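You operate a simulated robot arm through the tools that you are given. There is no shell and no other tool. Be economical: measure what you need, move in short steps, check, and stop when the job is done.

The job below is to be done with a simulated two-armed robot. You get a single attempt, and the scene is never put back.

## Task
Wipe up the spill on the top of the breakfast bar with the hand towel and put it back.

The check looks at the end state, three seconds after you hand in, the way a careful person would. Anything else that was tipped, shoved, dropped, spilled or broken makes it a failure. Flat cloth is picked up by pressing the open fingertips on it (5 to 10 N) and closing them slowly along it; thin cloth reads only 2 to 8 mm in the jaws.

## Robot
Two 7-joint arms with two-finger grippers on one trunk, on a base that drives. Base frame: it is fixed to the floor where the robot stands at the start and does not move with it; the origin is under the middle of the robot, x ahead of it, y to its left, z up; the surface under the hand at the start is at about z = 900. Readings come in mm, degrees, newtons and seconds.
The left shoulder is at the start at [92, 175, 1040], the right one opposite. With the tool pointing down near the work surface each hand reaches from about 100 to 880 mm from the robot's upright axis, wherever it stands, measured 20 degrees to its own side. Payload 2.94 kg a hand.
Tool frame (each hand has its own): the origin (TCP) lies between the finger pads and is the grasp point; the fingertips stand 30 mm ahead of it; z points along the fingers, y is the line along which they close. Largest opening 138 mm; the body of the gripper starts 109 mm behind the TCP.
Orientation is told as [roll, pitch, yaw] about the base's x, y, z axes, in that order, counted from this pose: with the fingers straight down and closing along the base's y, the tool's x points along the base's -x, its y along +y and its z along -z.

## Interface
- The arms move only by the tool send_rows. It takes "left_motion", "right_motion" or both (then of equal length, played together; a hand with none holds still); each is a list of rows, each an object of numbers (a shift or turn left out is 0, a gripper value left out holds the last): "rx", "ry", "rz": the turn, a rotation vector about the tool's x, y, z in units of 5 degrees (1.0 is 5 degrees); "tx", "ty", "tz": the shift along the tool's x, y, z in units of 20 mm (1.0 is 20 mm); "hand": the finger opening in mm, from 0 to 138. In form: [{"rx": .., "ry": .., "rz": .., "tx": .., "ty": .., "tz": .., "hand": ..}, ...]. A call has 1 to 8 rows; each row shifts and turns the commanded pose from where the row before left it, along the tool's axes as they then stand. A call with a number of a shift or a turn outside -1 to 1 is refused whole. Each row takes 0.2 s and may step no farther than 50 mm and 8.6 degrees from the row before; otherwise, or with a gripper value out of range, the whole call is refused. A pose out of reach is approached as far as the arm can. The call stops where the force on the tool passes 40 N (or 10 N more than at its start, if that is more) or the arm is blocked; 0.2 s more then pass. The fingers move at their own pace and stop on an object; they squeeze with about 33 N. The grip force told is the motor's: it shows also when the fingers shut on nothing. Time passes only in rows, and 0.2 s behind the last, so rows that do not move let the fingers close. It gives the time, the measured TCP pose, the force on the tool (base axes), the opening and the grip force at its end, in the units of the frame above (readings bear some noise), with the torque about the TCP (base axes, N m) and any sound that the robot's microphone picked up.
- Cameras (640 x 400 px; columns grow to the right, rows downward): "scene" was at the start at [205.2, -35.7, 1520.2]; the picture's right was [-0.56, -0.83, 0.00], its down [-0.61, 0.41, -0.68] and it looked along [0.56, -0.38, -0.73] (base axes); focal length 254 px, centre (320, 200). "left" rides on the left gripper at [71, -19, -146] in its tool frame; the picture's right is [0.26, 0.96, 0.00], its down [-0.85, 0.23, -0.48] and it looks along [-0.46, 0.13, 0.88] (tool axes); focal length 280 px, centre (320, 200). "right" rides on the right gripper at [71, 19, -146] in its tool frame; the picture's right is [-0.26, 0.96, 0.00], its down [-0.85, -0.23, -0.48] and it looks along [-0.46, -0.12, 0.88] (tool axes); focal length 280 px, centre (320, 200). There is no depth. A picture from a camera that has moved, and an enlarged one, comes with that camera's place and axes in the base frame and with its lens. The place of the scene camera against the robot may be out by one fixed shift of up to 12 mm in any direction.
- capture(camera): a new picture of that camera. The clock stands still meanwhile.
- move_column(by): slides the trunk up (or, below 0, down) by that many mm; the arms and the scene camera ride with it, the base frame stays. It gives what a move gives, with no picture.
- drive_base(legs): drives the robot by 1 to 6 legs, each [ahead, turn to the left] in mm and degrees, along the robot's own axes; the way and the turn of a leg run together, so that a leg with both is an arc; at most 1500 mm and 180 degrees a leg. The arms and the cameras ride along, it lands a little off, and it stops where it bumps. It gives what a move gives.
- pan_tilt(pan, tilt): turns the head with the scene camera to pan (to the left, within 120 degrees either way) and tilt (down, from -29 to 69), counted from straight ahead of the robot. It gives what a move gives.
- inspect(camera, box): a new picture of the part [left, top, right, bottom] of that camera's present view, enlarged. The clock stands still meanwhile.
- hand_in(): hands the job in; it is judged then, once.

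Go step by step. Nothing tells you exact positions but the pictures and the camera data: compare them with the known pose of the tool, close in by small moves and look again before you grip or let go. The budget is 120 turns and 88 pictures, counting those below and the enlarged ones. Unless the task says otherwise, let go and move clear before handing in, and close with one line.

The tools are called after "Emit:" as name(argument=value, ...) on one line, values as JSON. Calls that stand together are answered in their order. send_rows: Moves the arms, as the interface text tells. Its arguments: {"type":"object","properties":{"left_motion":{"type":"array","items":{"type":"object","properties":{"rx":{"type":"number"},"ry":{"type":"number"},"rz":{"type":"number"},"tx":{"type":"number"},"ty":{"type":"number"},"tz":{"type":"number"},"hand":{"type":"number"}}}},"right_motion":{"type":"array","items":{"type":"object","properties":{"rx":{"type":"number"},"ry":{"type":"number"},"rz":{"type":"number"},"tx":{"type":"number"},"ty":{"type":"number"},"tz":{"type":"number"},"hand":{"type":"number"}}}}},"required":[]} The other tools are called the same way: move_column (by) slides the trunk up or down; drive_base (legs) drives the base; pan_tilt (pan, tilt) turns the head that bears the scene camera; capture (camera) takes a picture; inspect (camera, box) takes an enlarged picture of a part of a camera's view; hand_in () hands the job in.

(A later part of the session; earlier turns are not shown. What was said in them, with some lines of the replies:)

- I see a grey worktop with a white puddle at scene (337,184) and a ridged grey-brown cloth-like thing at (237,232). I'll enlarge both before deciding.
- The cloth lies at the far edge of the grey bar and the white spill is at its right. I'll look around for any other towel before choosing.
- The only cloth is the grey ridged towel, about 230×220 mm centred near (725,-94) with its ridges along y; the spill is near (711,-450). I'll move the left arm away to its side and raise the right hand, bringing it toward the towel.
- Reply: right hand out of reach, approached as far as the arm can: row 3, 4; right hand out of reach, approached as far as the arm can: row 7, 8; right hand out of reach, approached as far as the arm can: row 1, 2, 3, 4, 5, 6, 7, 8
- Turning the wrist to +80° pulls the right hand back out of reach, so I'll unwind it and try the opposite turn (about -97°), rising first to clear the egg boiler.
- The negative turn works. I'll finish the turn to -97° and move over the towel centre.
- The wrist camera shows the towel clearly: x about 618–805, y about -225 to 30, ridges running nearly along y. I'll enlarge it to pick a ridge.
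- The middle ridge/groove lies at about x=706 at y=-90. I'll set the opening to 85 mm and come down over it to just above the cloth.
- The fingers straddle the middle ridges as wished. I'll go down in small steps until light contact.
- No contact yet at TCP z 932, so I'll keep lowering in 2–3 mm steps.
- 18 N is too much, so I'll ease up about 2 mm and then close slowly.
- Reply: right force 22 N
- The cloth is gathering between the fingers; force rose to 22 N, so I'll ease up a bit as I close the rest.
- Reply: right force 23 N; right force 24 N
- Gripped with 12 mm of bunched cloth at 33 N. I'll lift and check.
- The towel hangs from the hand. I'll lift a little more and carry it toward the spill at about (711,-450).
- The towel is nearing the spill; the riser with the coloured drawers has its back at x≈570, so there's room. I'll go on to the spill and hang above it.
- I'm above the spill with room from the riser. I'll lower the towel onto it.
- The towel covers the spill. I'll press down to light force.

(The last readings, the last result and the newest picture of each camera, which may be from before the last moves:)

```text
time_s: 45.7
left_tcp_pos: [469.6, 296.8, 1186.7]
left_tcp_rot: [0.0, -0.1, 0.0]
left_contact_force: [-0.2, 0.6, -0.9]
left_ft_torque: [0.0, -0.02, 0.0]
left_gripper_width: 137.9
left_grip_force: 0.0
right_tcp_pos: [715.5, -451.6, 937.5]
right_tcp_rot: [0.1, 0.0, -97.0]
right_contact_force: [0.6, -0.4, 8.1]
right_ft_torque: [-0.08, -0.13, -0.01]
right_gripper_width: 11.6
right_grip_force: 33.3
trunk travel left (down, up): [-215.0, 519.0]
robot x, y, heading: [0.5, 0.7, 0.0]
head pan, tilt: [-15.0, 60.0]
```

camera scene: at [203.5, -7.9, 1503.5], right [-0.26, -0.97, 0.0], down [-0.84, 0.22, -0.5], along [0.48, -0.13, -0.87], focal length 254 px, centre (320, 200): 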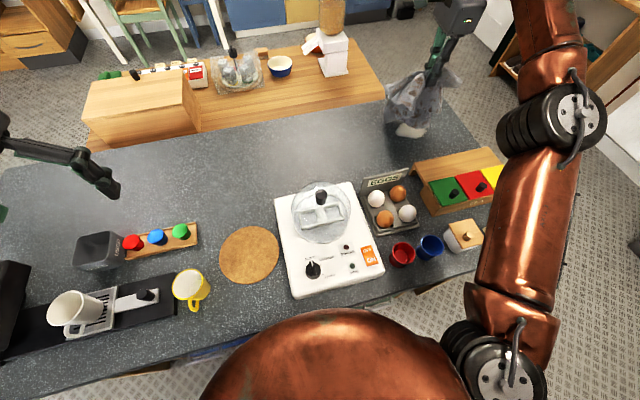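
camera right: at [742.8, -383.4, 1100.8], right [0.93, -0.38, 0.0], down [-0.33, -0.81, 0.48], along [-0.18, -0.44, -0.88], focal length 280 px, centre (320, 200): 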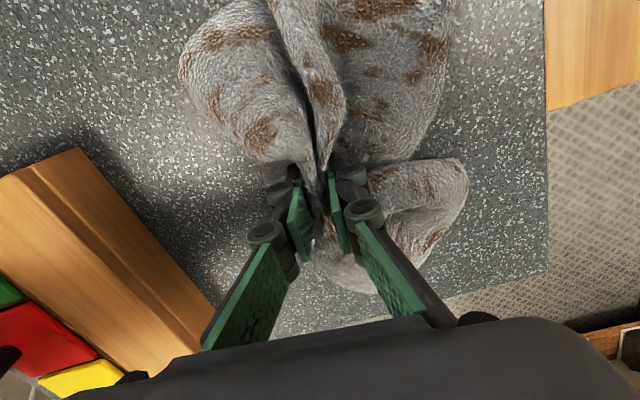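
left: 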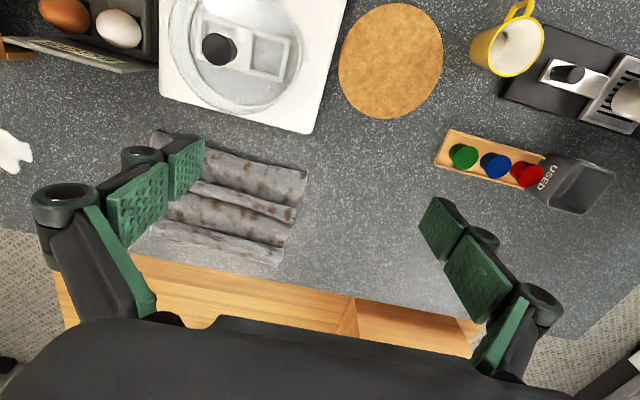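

8 N of pressing. Now I'll wipe in a raster over roughly x 675–755, y -500 to -400.

Emit:
send_rows(right_motion=[{"tx": -1}, {"tx": -1}, {"ty": -0.75}, {"ty": -0.75}, {"tx": 0.8}, {"ty": 0.75}, {"ty": 0.75}, {"ty": 0.75}])

Emit:
send_rows(right_motion=[{"ty": 0.75}, {"tx": 0.8}, {"ty": -0.75}, {"ty": -0.75}, {"ty": -0.75}, {"ty": -0.75}, {"tx": 0.8}, {"ty": 0.75}])

Emit:
send_rows(right_motion=[{"ty": 0.75}, {"ty": 0.75}, {"ty": 0.75}, {"tx": 0.8}, {"ty": -0.75}, {"ty": -0.75}, {"ty": -0.75}, {"ty": -0.75}])

Emit:
inspect(camera="scene", box=[330, 60, 530, 220])

```text
time_s: 47.5
left_tcp_pos: [469.4, 297.6, 1187.0]
left_tcp_rot: [0.0, -0.1, 0.0]
left_contact_force: [-0.1, -0.1, -0.4]
left_ft_torque: [-0.04, 0.02, -0.01]
left_gripper_width: 137.7
left_grip_force: 0.0
right_tcp_pos: [726.8, -477.5, 936.9]
right_tcp_rot: [0.0, 0.1, -97.1]
right_contact_force: [-2.2, 1.2, 9.1]
right_ft_torque: [-0.09, -0.05, -0.02]
right_gripper_width: 11.8
right_grip_force: 33.7
trunk travel left (down, up): [-215.0, 519.0]
robot x, y, heading: [0.7, -1.2, -0.0]
head pan, tilt: [-15.0, 60.0]
```

```text
time_s: 49.3
left_tcp_pos: [468.2, 296.4, 1188.0]
left_tcp_rot: [0.0, -0.1, 0.0]
left_contact_force: [0.6, 0.1, -0.1]
left_ft_torque: [0.0, -0.04, 0.0]
left_gripper_width: 138.1
left_grip_force: 0.0
right_tcp_pos: [699.7, -439.8, 937.4]
right_tcp_rot: [-0.1, 0.0, -97.0]
right_contact_force: [-3.9, 1.1, 13.0]
right_ft_torque: [-0.06, 0.0, -0.01]
right_gripper_width: 11.5
right_grip_force: 33.0
trunk travel left (down, up): [-215.0, 519.0]
robot x, y, heading: [2.3, 2.0, 0.0]
head pan, tilt: [-15.0, 60.0]
```

```text
time_s: 51.1
left_tcp_pos: [469.9, 297.3, 1186.4]
left_tcp_rot: [-0.1, -0.1, 0.0]
left_contact_force: [0.2, -0.2, 0.1]
left_ft_torque: [0.01, -0.01, 0.03]
left_gripper_width: 138.0
left_grip_force: 0.0
right_tcp_pos: [687.8, -423.7, 936.5]
right_tcp_rot: [0.1, -0.1, -97.0]
right_contact_force: [4.2, -2.3, 13.8]
right_ft_torque: [-0.24, -0.24, 0.08]
right_gripper_width: 11.7
right_grip_force: 33.1
trunk travel left (down, up): [-215.0, 519.0]
robot x, y, heading: [1.2, 1.0, 0.2]
head pan, tilt: [-15.0, 60.0]
```

```text
2.50 times, centred on (430, 140) of scene
camera zoom: at [202.4, -7.2, 1503.8], right [-0.26, -0.97, 0.0], down [-0.84, 0.22, -0.5], along [0.48, -0.13, -0.87], focal length 636 px, centre (45, 350)
```

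zoom: 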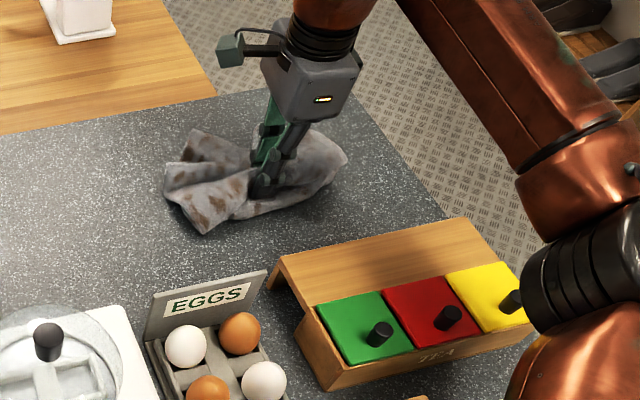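

Wiping went well and kept its force. I'll lift the towel and look at the spot.

Emit:
send_rows(right_motion=[{"tz": -1}, {"tz": -1}, {"tz": -1}, {"tz": -1}, {"tz": -1}, {"tz": -1}, {"tz": -1}, {"tz": -1}])

Emit:
inspect(camera="scene", box=[330, 60, 530, 220])

Emit:
capture(camera="right")

```text
time_s: 52.9
left_tcp_pos: [470.8, 296.3, 1186.7]
left_tcp_rot: [0.1, -0.2, 0.0]
left_contact_force: [-0.2, 0.4, 0.0]
left_ft_torque: [-0.01, 0.0, 0.0]
left_gripper_width: 137.7
left_grip_force: 0.1
right_tcp_pos: [688.1, -424.7, 1096.3]
right_tcp_rot: [0.1, 0.0, -97.0]
right_contact_force: [-0.4, 0.5, 0.0]
right_ft_torque: [-0.02, -0.04, 0.03]
right_gripper_width: 11.7
right_grip_force: 33.1
trunk travel left (down, up): [-215.0, 519.0]
robot x, y, heading: [-0.2, 0.7, 0.1]
head pan, tilt: [-15.0, 60.0]
```

```text
2.50 times, centred on (430, 140) of scene
camera zoom: at [203.0, -7.1, 1503.7], right [-0.26, -0.97, 0.0], down [-0.84, 0.22, -0.5], along [0.48, -0.13, -0.87], focal length 636 px, centre (45, 350)
```

zoom: 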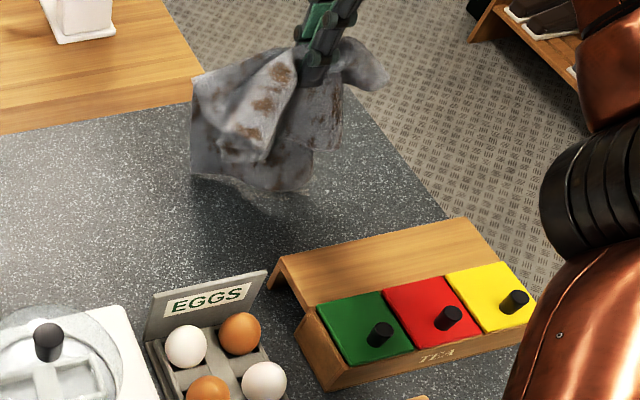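

```text
60 pictures are left
camera right: at [715.3, -354.9, 1242.1], right [0.93, -0.38, 0.0], down [-0.33, -0.81, 0.48], along [-0.18, -0.44, -0.88], focal length 280 px, centre (320, 200)
```

right: 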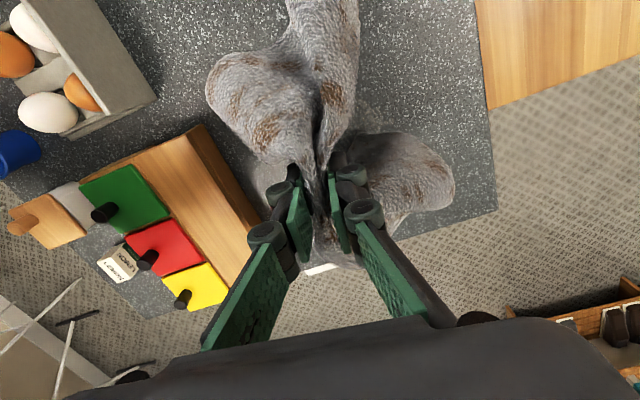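

The spot is hidden behind the hanging towel from here. I'll carry the towel back toward its place and look at the spot on the way.

Emit:
send_rows(right_motion=[{"tx": 1, "ty": -0.08}, {"tx": 1, "ty": -0.08}, {"tx": 1, "ty": -0.08}, {"tx": 1, "ty": -0.08}, {"tx": 1, "ty": -0.08}, {"tx": 1, "ty": -0.08}, {"tx": 1, "ty": -0.08}, {"tx": 1, "ty": -0.08}])

Emit:
inspect(camera="scene", box=[330, 60, 530, 220])

Emit:
capture(camera="right")

```text
time_s: 54.7
left_tcp_pos: [470.1, 296.9, 1186.7]
left_tcp_rot: [0.1, 0.0, 0.0]
left_contact_force: [-0.1, 0.8, -0.4]
left_ft_torque: [-0.02, 0.0, -0.01]
left_gripper_width: 138.0
left_grip_force: 0.0
right_tcp_pos: [696.4, -263.0, 1094.8]
right_tcp_rot: [0.0, -0.2, -97.0]
right_contact_force: [0.6, 0.1, -0.2]
right_ft_torque: [-0.01, -0.03, 0.01]
right_gripper_width: 11.9
right_grip_force: 32.7
trunk travel left (down, up): [-215.0, 519.0]
robot x, y, heading: [0.5, 0.5, 0.0]
head pan, tilt: [-15.0, 60.0]
```

```text
2.50 times, centred on (430, 140) of scene
camera zoom: at [203.9, -6.9, 1503.5], right [-0.26, -0.97, 0.0], down [-0.84, 0.22, -0.5], along [0.48, -0.13, -0.87], focal length 636 px, centre (45, 350)
```

zoom: 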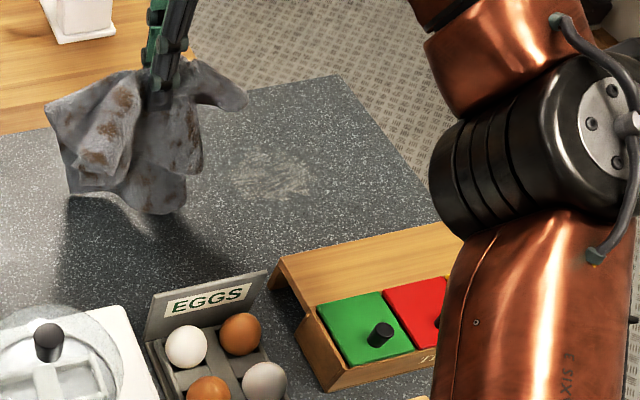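

```text
58 pictures are left
camera right: at [723.5, -194.4, 1240.2], right [0.93, -0.38, 0.0], down [-0.33, -0.81, 0.48], along [-0.18, -0.44, -0.88], focal length 280 px, centre (320, 200)
```

right: 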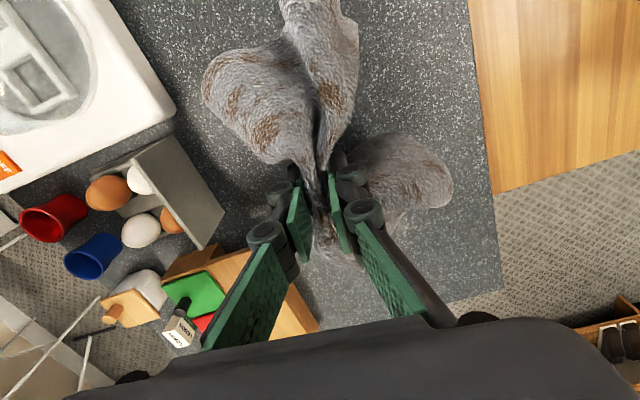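

A faint smear remains at the spill's place (centre about 711,-450). I'll go back for a second, wider and firmer wipe.

Emit:
inspect(camera="scene", box=[390, 100, 450, 150])

Emit:
send_rows(right_motion=[{"tx": -1, "ty": 0.1}, {"tx": -1, "ty": 0.1}, {"tx": -1, "ty": 0.1}, {"tx": -1, "ty": 0.1}, {"tx": -1, "ty": 0.1}, {"tx": -1, "ty": 0.1}, {"tx": -1, "ty": 0.1}, {"tx": -1, "ty": 0.1}])

Emit:
send_rows(right_motion=[{"tx": -1, "ty": 0.1}, {"tx": -0.5, "ty": 0.4}, {"tz": 1}, {"tz": 1}, {"tz": 1}, {"tz": 1}, {"tz": 1}, {"tz": 1}])

Emit:
send_rows(right_motion=[{"tz": 1}, {"tz": 0.7}, {"tz": 0.2}, {}])

```text
8.00 times, centred on (420, 125) of scene
camera zoom: at [203.9, -6.9, 1503.5], right [-0.26, -0.97, 0.0], down [-0.84, 0.22, -0.5], along [0.48, -0.13, -0.87], focal length 2034 px, centre (-480, 800)
```

zoom: 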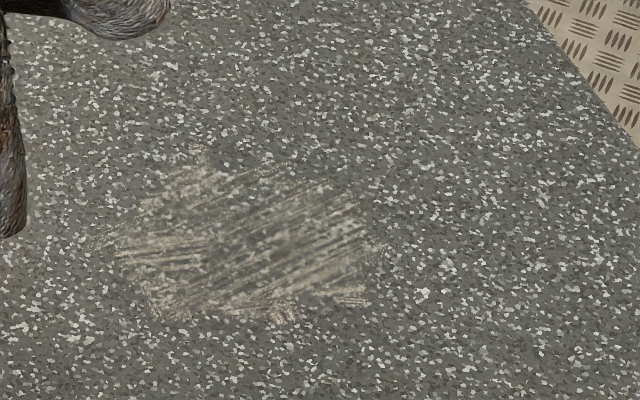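

```text
time_s: 56.5
left_tcp_pos: [471.0, 296.0, 1187.4]
left_tcp_rot: [0.1, 0.0, 0.0]
left_contact_force: [0.8, 0.3, 0.2]
left_ft_torque: [-0.04, -0.02, -0.03]
left_gripper_width: 138.1
left_grip_force: 0.1
right_tcp_pos: [693.1, -425.7, 1095.2]
right_tcp_rot: [-0.1, -0.1, -97.0]
right_contact_force: [0.8, -0.2, -0.9]
right_ft_torque: [0.0, 0.0, 0.06]
right_gripper_width: 11.7
right_grip_force: 33.0
trunk travel left (down, up): [-215.0, 519.0]
robot x, y, heading: [0.6, 0.4, -0.3]
head pan, tilt: [-15.0, 60.0]
```

```text
time_s: 58.3
left_tcp_pos: [471.1, 295.3, 1186.7]
left_tcp_rot: [-0.1, 0.0, 0.0]
left_contact_force: [0.5, -0.1, 0.5]
left_ft_torque: [0.02, 0.03, 0.02]
left_gripper_width: 137.9
left_grip_force: 0.1
right_tcp_pos: [698.7, -457.2, 974.2]
right_tcp_rot: [0.0, -0.1, -97.0]
right_contact_force: [-0.5, -0.6, -0.3]
right_ft_torque: [0.02, -0.03, 0.06]
right_gripper_width: 11.6
right_grip_force: 33.3
trunk travel left (down, up): [-215.0, 519.0]
robot x, y, heading: [3.0, -1.5, -0.1]
head pan, tilt: [-15.0, 60.0]
```

```text
time_s: 59.3
left_tcp_pos: [469.0, 296.2, 1186.2]
left_tcp_rot: [0.0, -0.1, 0.0]
left_contact_force: [0.3, -0.2, 0.8]
left_ft_torque: [0.07, -0.01, -0.02]
left_gripper_width: 138.1
left_grip_force: 0.0
right_tcp_pos: [697.1, -455.9, 938.1]
right_tcp_rot: [0.2, -0.1, -97.1]
right_contact_force: [0.9, -1.6, 8.4]
right_ft_torque: [-0.15, -0.07, 0.02]
right_gripper_width: 11.8
right_grip_force: 33.2
trunk travel left (down, up): [-215.0, 519.0]
robot x, y, heading: [-0.9, -1.0, -0.0]
head pan, tilt: [-15.0, 60.0]
```

Smear spans about ±50 mm around (710,-448). I'll press a touch more and wipe with strokes along y.

Emit:
send_rows(right_motion=[{"tz": 0.1}, {"tx": -1, "ty": -0.3}, {"tx": -1, "ty": -0.7}, {"tx": -0.8, "ty": -0.3}, {"tx": 1}, {"tx": 1}, {"tx": 1}, {"tx": 1}])

Emit:
send_rows(right_motion=[{"tx": 1}, {"tx": 0.8}, {"ty": 0.8}, {"tx": -1}, {"tx": -1}, {"tx": -1}, {"tx": -1}, {"tx": -1}])

Emit:
send_rows(right_motion=[{"tx": -0.8}, {"ty": 0.8}, {"tx": 1}, {"tx": 1}, {"tx": 1}, {"tx": 1}, {"tx": 1}, {"tx": 0.8}])

Emit:
send_rows(right_motion=[{"ty": 0.8}, {"tx": -1}, {"tx": -1}, {"tx": -1}, {"tx": -1}, {"tx": -1}, {"tx": -0.8}, {"ty": 0.8}])

Emit:
send_rows(right_motion=[{"ty": 0.4, "tx": 1}, {"tx": 1}, {"tx": 1}, {"tx": 1}, {"tx": 1}, {"tx": 0.8}, {}])

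```text
time_s: 61.1
left_tcp_pos: [469.7, 298.4, 1187.9]
left_tcp_rot: [0.0, -0.1, -0.1]
left_contact_force: [0.4, -0.3, 0.6]
left_ft_torque: [-0.02, 0.03, 0.03]
left_gripper_width: 137.9
left_grip_force: 0.1
right_tcp_pos: [674.0, -428.7, 936.0]
right_tcp_rot: [0.0, -0.1, -97.0]
right_contact_force: [-0.1, -4.9, 20.8]
right_ft_torque: [-0.43, -0.21, -0.05]
right_gripper_width: 11.6
right_grip_force: 32.4
trunk travel left (down, up): [-215.0, 519.0]
robot x, y, heading: [-2.6, -1.3, 0.1]
head pan, tilt: [-15.0, 60.0]
```

```text
time_s: 62.9
left_tcp_pos: [469.1, 298.2, 1187.5]
left_tcp_rot: [0.0, -0.1, 0.0]
left_contact_force: [-0.7, 0.4, 0.3]
left_ft_torque: [0.01, 0.0, 0.02]
left_gripper_width: 138.1
left_grip_force: 0.1
right_tcp_pos: [681.6, -493.2, 937.5]
right_tcp_rot: [0.1, -0.1, -97.0]
right_contact_force: [0.6, 4.9, 15.5]
right_ft_torque: [0.0, -0.19, 0.05]
right_gripper_width: 11.5
right_grip_force: 32.7
trunk travel left (down, up): [-215.0, 519.0]
robot x, y, heading: [4.6, -1.5, -0.2]
head pan, tilt: [-15.0, 60.0]
```

```text
time_s: 64.7
left_tcp_pos: [469.6, 298.0, 1186.1]
left_tcp_rot: [-0.1, -0.1, 0.0]
left_contact_force: [-0.2, -0.5, 0.9]
left_ft_torque: [-0.02, -0.01, -0.01]
left_gripper_width: 138.0
left_grip_force: 0.1
right_tcp_pos: [710.5, -395.4, 936.7]
right_tcp_rot: [0.1, 0.0, -97.0]
right_contact_force: [0.0, -4.8, 18.2]
right_ft_torque: [-0.34, -0.2, -0.04]
right_gripper_width: 11.8
right_grip_force: 32.6
trunk travel left (down, up): [-215.0, 519.0]
robot x, y, heading: [-2.5, -4.2, -0.0]
head pan, tilt: [-15.0, 60.0]
```

```text
time_s: 66.5
left_tcp_pos: [468.5, 296.9, 1186.7]
left_tcp_rot: [0.0, 0.0, -0.1]
left_contact_force: [-0.4, -0.7, -0.2]
left_ft_torque: [0.01, 0.03, -0.01]
left_gripper_width: 137.7
left_grip_force: 0.0
right_tcp_pos: [725.3, -518.1, 938.1]
right_tcp_rot: [0.1, -0.1, -97.2]
right_contact_force: [-4.5, 0.2, 15.6]
right_ft_torque: [-0.18, -0.04, -0.01]
right_gripper_width: 12.0
right_grip_force: 33.4
trunk travel left (down, up): [-215.0, 519.0]
robot x, y, heading: [-0.6, -2.0, -0.3]
head pan, tilt: [-15.0, 60.0]
```

```text
time_s: 68.1
left_tcp_pos: [468.6, 296.5, 1187.1]
left_tcp_rot: [0.0, -0.1, 0.0]
left_contact_force: [0.4, 0.1, -0.4]
left_ft_torque: [0.01, -0.01, -0.02]
left_gripper_width: 138.0
left_grip_force: 0.0
right_tcp_pos: [750.2, -400.9, 937.7]
right_tcp_rot: [0.1, 0.0, -97.0]
right_contact_force: [-0.1, -3.0, 15.9]
right_ft_torque: [-0.27, -0.16, -0.02]
right_gripper_width: 11.6
right_grip_force: 33.0
trunk travel left (down, up): [-215.0, 519.0]
robot x, y, heading: [-1.6, 0.6, -0.0]
head pan, tilt: [-15.0, 60.0]
```

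Second wipe done; I'll lift, move aside, and look.

Emit:
send_rows(right_motion=[{"tz": -1}, {"tz": -1}, {"tz": -1}, {"tz": -1}, {"tz": -1}, {"tz": -1}, {"tz": -1}, {"tz": -1}])

Emit:
send_rows(right_motion=[{"tx": 1, "ty": -0.2}, {"tx": 1, "ty": -0.2}, {"tx": 1, "ty": -0.2}, {"tx": 1, "ty": -0.2}, {"tx": 1, "ty": -0.2}, {"tx": 1, "ty": -0.2}, {"tx": 1, "ty": -0.2}])

Emit:
inspect(camera="scene", box=[380, 95, 460, 155])

```text
time_s: 69.9
left_tcp_pos: [470.8, 296.8, 1187.7]
left_tcp_rot: [0.0, 0.0, 0.0]
left_contact_force: [-0.3, -0.3, -0.1]
left_ft_torque: [0.0, -0.04, -0.01]
left_gripper_width: 138.0
left_grip_force: 0.1
right_tcp_pos: [750.1, -401.0, 1095.6]
right_tcp_rot: [0.0, -0.1, -97.0]
right_contact_force: [-0.1, 0.3, -0.7]
right_ft_torque: [0.0, -0.05, 0.04]
right_gripper_width: 11.6
right_grip_force: 33.0
trunk travel left (down, up): [-215.0, 519.0]
robot x, y, heading: [1.8, 1.3, -0.0]
head pan, tilt: [-15.0, 60.0]
```

```text
time_s: 71.5
left_tcp_pos: [469.9, 297.4, 1186.2]
left_tcp_rot: [0.0, -0.1, 0.1]
left_contact_force: [-0.9, 0.5, -0.7]
left_ft_torque: [-0.02, 0.0, 0.0]
left_gripper_width: 138.1
left_grip_force: 0.0
right_tcp_pos: [739.5, -259.4, 1094.7]
right_tcp_rot: [-0.1, -0.1, -97.1]
right_contact_force: [-0.1, -0.1, -1.6]
right_ft_torque: [-0.03, -0.03, -0.01]
right_gripper_width: 12.0
right_grip_force: 33.5
trunk travel left (down, up): [-215.0, 519.0]
robot x, y, heading: [-2.2, -1.0, -0.2]
head pan, tilt: [-15.0, 60.0]
```

```text
6.67 times, centred on (420, 125) of scene
camera zoom: at [203.8, -7.1, 1503.5], right [-0.26, -0.97, 0.0], down [-0.84, 0.22, -0.5], along [0.48, -0.13, -0.87], focal length 1695 px, centre (-347, 700)
```

zoom: 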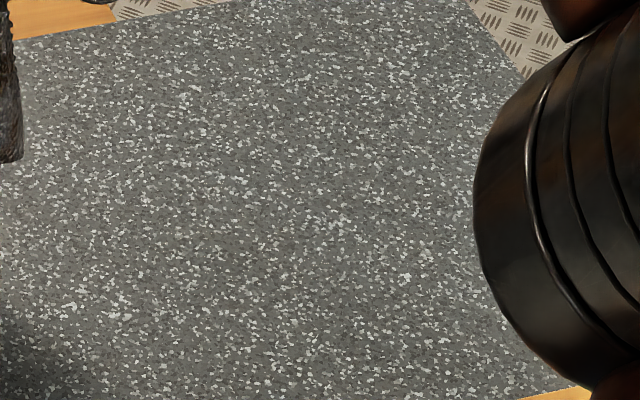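

The bar is clean there. I'll carry the towel back above its place at (705,-95).

Emit:
send_rows(right_motion=[{"tx": 1, "ty": -0.34}, {"tx": 1, "ty": -0.34}, {"tx": 1, "ty": -0.34}, {"tx": 1, "ty": -0.34}, {"tx": 1, "ty": -0.34}, {"tx": 1, "ty": -0.34}, {"tx": 1, "ty": -0.34}, {"tx": 0.95, "ty": -0.34}])

Emit:
send_rows(right_motion=[{"tz": 1}, {"tz": 1}, {"tz": 1}, {"tz": 1}, {"tz": 1}, {}])

Emit:
capture(camera="right")

Emit:
inspect(camera="scene", box=[210, 70, 410, 230])

```text
time_s: 73.3
left_tcp_pos: [471.5, 297.7, 1186.0]
left_tcp_rot: [0.1, 0.0, 0.0]
left_contact_force: [-0.1, 0.3, -0.7]
left_ft_torque: [-0.03, 0.01, 0.02]
left_gripper_width: 138.0
left_grip_force: 0.0
right_tcp_pos: [705.6, -94.5, 1096.5]
right_tcp_rot: [0.0, -0.1, -97.0]
right_contact_force: [0.6, 0.5, -0.3]
right_ft_torque: [-0.02, -0.02, -0.02]
right_gripper_width: 11.7
right_grip_force: 32.9
trunk travel left (down, up): [-215.0, 519.0]
robot x, y, heading: [-3.6, -4.2, 0.1]
head pan, tilt: [-15.0, 60.0]
```

```text
time_s: 74.7
left_tcp_pos: [469.0, 297.1, 1187.7]
left_tcp_rot: [0.0, 0.1, 0.0]
left_contact_force: [0.5, 1.2, -0.1]
left_ft_torque: [0.02, -0.01, 0.02]
left_gripper_width: 138.2
left_grip_force: 0.0
right_tcp_pos: [705.0, -94.9, 995.8]
right_tcp_rot: [0.0, 0.0, -97.0]
right_contact_force: [1.5, 0.4, -0.2]
right_ft_torque: [-0.01, -0.03, 0.01]
right_gripper_width: 11.5
right_grip_force: 33.4
trunk travel left (down, up): [-215.0, 519.0]
robot x, y, heading: [-1.4, -0.1, -0.3]
head pan, tilt: [-15.0, 60.0]
```

```text
55 pictures are left
camera right: at [733.0, -26.0, 1140.3], right [0.93, -0.38, 0.0], down [-0.33, -0.81, 0.48], along [-0.18, -0.44, -0.88], focal length 280 px, centre (320, 200)
```

right: 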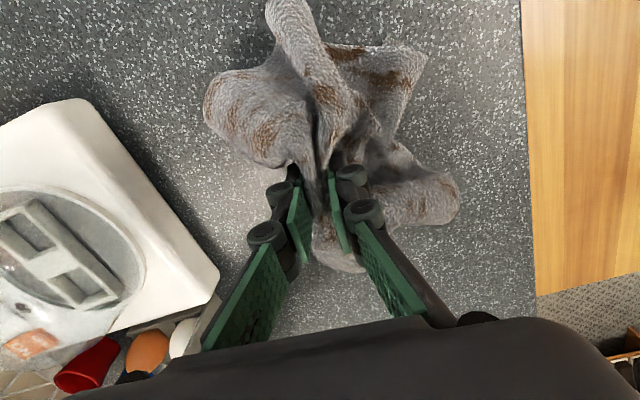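

```text
2.50 times, centred on (310, 150) of scene
camera zoom: at [203.3, -7.3, 1503.6], right [-0.26, -0.97, 0.0], down [-0.84, 0.22, -0.5], along [0.48, -0.13, -0.87], focal length 636 px, centre (345, 325)
```

zoom: 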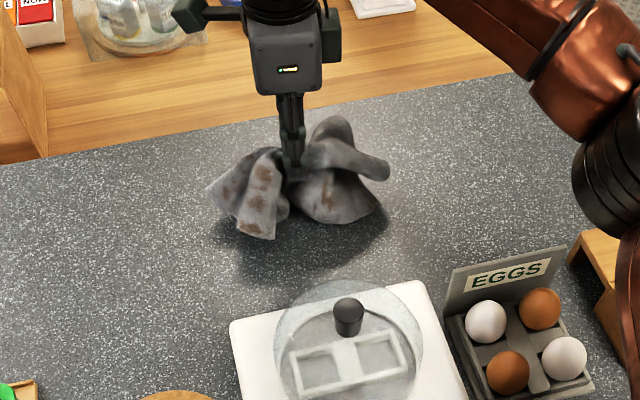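

The towel is over its place. I'll lower until it rests and open slowly near the surface so it spreads back.

Emit:
send_rows(right_motion=[{"tz": 1}, {"tz": 1}, {"tz": 0.7}, {}])

Emit:
send_rows(right_motion=[{"tz": 0.15}, {"hand": 16}, {"hand": 22}, {"hand": 28}, {"hand": 36}, {"hand": 44}, {"hand": 52}, {"hand": 60}])

Emit:
capture(camera="right")

Emit:
inspect(camera="scene", box=[210, 70, 410, 230])

```text
time_s: 75.7
left_tcp_pos: [469.0, 295.3, 1186.7]
left_tcp_rot: [0.1, -0.1, 0.0]
left_contact_force: [0.4, 0.8, -0.2]
left_ft_torque: [0.01, 0.03, -0.01]
left_gripper_width: 137.7
left_grip_force: 0.0
right_tcp_pos: [706.7, -95.2, 943.7]
right_tcp_rot: [0.1, 0.2, -97.1]
right_contact_force: [1.2, -1.3, 13.8]
right_ft_torque: [-0.1, -0.14, 0.05]
right_gripper_width: 11.8
right_grip_force: 33.6
trunk travel left (down, up): [-215.0, 519.0]
robot x, y, heading: [1.3, -0.1, -0.1]
head pan, tilt: [-15.0, 60.0]
```

```text
time_s: 77.5
left_tcp_pos: [470.4, 297.5, 1186.4]
left_tcp_rot: [0.1, 0.0, 0.0]
left_contact_force: [-0.1, -0.1, 0.3]
left_ft_torque: [-0.01, 0.0, 0.0]
left_gripper_width: 138.3
left_grip_force: 0.1
right_tcp_pos: [706.0, -96.0, 937.8]
right_tcp_rot: [-0.2, -0.1, -96.9]
right_contact_force: [0.5, 0.5, 2.3]
right_ft_torque: [-0.02, -0.03, 0.03]
right_gripper_width: 63.7
right_grip_force: 0.6
trunk travel left (down, up): [-215.0, 519.0]
robot x, y, heading: [-1.0, -0.0, -0.2]
head pan, tilt: [-15.0, 60.0]
```

```text
53 pictures are left
camera right: at [733.2, -25.9, 1082.7], right [0.93, -0.38, 0.0], down [-0.33, -0.81, 0.48], along [-0.18, -0.44, -0.88], focal length 280 px, centre (320, 200)
```

right: 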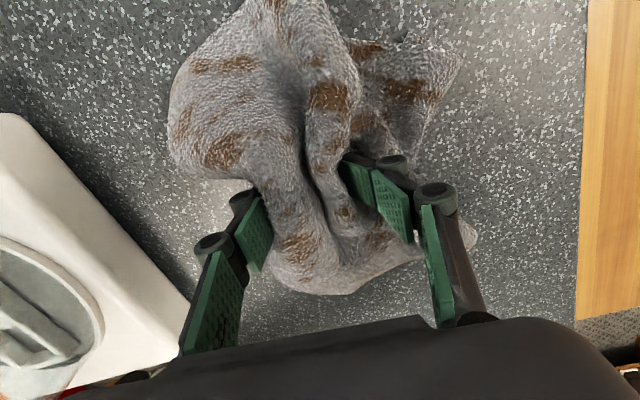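

```text
2.50 times, centred on (310, 150) of scene
camera zoom: at [203.3, -7.3, 1503.5], right [-0.26, -0.97, 0.0], down [-0.84, 0.22, -0.5], along [0.48, -0.13, -0.87], focal length 636 px, centre (345, 325)
```

zoom: 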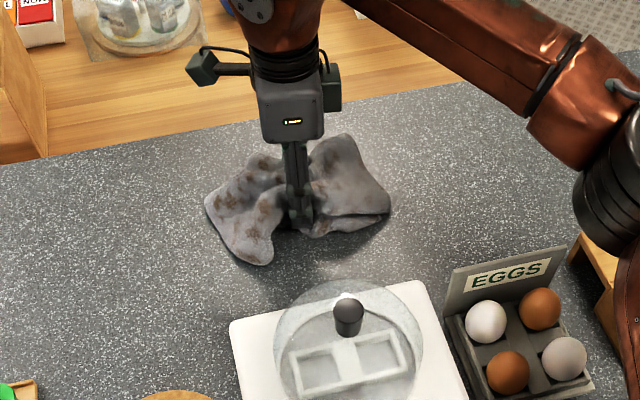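

Released in place. I'll rise straight up and look at how it lies.

Emit:
send_rows(right_motion=[{"tz": -0.5, "hand": 70}, {"tz": -0.8}, {"tz": -1}, {"tz": -1}, {"tz": -1}, {"tz": -1}, {"tz": -1}, {"tz": -1}])

Emit:
send_rows(right_motion=[{"tz": -1}, {"tz": -1}, {"tz": -1}, {}])

Emit:
capture(camera="right")

Emit:
inspect(camera="scene", box=[210, 70, 410, 230])

```text
time_s: 79.3
left_tcp_pos: [470.5, 297.2, 1186.6]
left_tcp_rot: [0.0, 0.0, 0.0]
left_contact_force: [0.4, 0.2, 1.3]
left_ft_torque: [-0.02, -0.04, 0.02]
left_gripper_width: 138.0
left_grip_force: 0.1
right_tcp_pos: [706.3, -94.2, 1084.7]
right_tcp_rot: [0.0, 0.1, -97.0]
right_contact_force: [0.0, -0.1, -0.3]
right_ft_torque: [0.03, 0.0, 0.02]
right_gripper_width: 70.0
right_grip_force: 0.0
trunk travel left (down, up): [-215.0, 519.0]
robot x, y, heading: [0.8, -3.6, 0.1]
head pan, tilt: [-15.0, 60.0]
```

```text
time_s: 80.3
left_tcp_pos: [470.5, 296.7, 1185.7]
left_tcp_rot: [0.1, 0.0, 0.1]
left_contact_force: [0.6, 0.2, -0.6]
left_ft_torque: [0.03, 0.01, 0.01]
left_gripper_width: 137.7
left_grip_force: 0.1
right_tcp_pos: [707.4, -95.1, 1143.0]
right_tcp_rot: [0.0, 0.0, -96.9]
right_contact_force: [-0.6, 0.5, 0.4]
right_ft_torque: [0.03, 0.02, 0.0]
right_gripper_width: 70.1
right_grip_force: 0.0
trunk travel left (down, up): [-215.0, 519.0]
robot x, y, heading: [-0.1, 2.1, -0.1]
head pan, tilt: [-15.0, 60.0]
```

```text
51 pictures are left
camera right: at [734.2, -26.6, 1289.0], right [0.93, -0.38, 0.0], down [-0.33, -0.81, 0.48], along [-0.18, -0.44, -0.88], focal length 280 px, centre (320, 200)
```

right: 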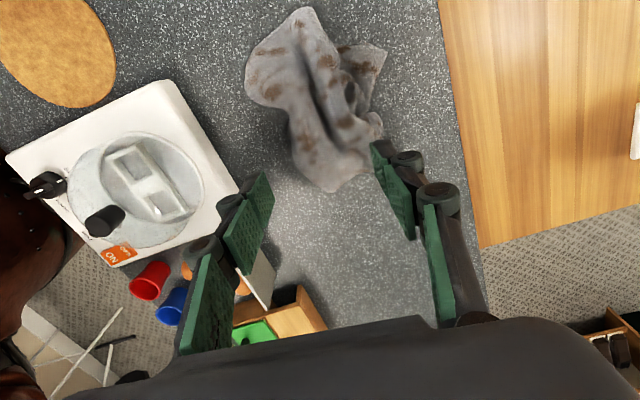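

```text
2.50 times, centred on (310, 150) of scene
camera zoom: at [204.4, -7.8, 1503.3], right [-0.26, -0.97, 0.0], down [-0.84, 0.22, -0.5], along [0.48, -0.13, -0.87], focal length 636 px, centre (345, 325)
```

zoom: 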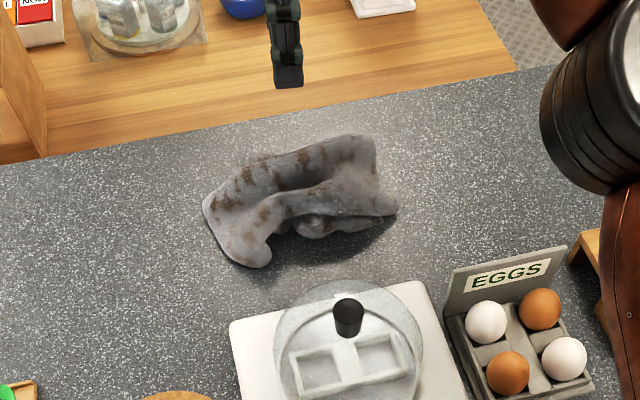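

The towel lies in its old place, released. I'll draw the hand clear and check the whole bar.

Emit:
send_rows(right_motion=[{"ty": -1}, {"ty": -1}, {"ty": -1}, {"ty": -1}, {"ty": -1}, {"ty": -1}, {"ty": -1}, {"ty": -1}])

Emit:
capture(camera="scene")

Emit:
inspect(camera="scene", box=[340, 80, 500, 200])

```text
time_s: 82.1
left_tcp_pos: [469.4, 296.5, 1186.2]
left_tcp_rot: [0.1, 0.0, -0.1]
left_contact_force: [-0.4, 0.9, 0.2]
left_ft_torque: [-0.01, 0.01, -0.02]
left_gripper_width: 137.9
left_grip_force: 0.0
right_tcp_pos: [546.0, -74.0, 1144.2]
right_tcp_rot: [0.0, 0.0, -97.1]
right_contact_force: [0.3, 0.9, 0.3]
right_ft_torque: [-0.01, 0.02, -0.03]
right_gripper_width: 69.6
right_grip_force: 0.0
trunk travel left (down, up): [-215.0, 519.0]
robot x, y, heading: [-2.0, 1.3, 0.1]
head pan, tilt: [-15.0, 60.0]
```

```text
49 pictures are left
camera scene: at [203.2, -7.5, 1503.6], right [-0.26, -0.97, 0.0], down [-0.84, 0.22, -0.5], along [0.48, -0.13, -0.87], focal length 254 px, centre (320, 200)
```

scene: 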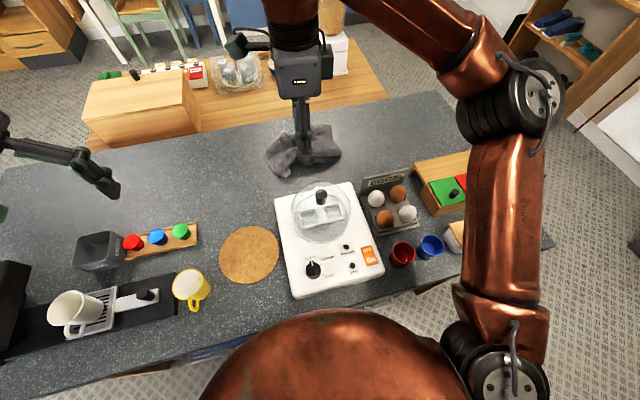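

```text
3.33 times, centred on (420, 140) of scene
camera zoom: at [203.2, -7.5, 1503.6], right [-0.26, -0.97, 0.0], down [-0.84, 0.22, -0.5], along [0.48, -0.13, -0.87], focal length 848 px, centre (-13, 400)
```

zoom: 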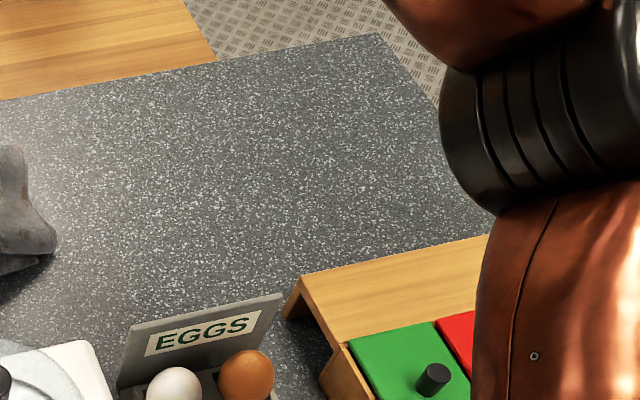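

The bar is clean, the towel is back in its place and nothing else has shifted, so I'm handing in.

Emit:
hand_in()

```text
The job is handed in.
```

I wiped the spill off the breakfast bar and put the hand towel back in its place; it lies bunched up rather than flat, and nothing else was disturbed.
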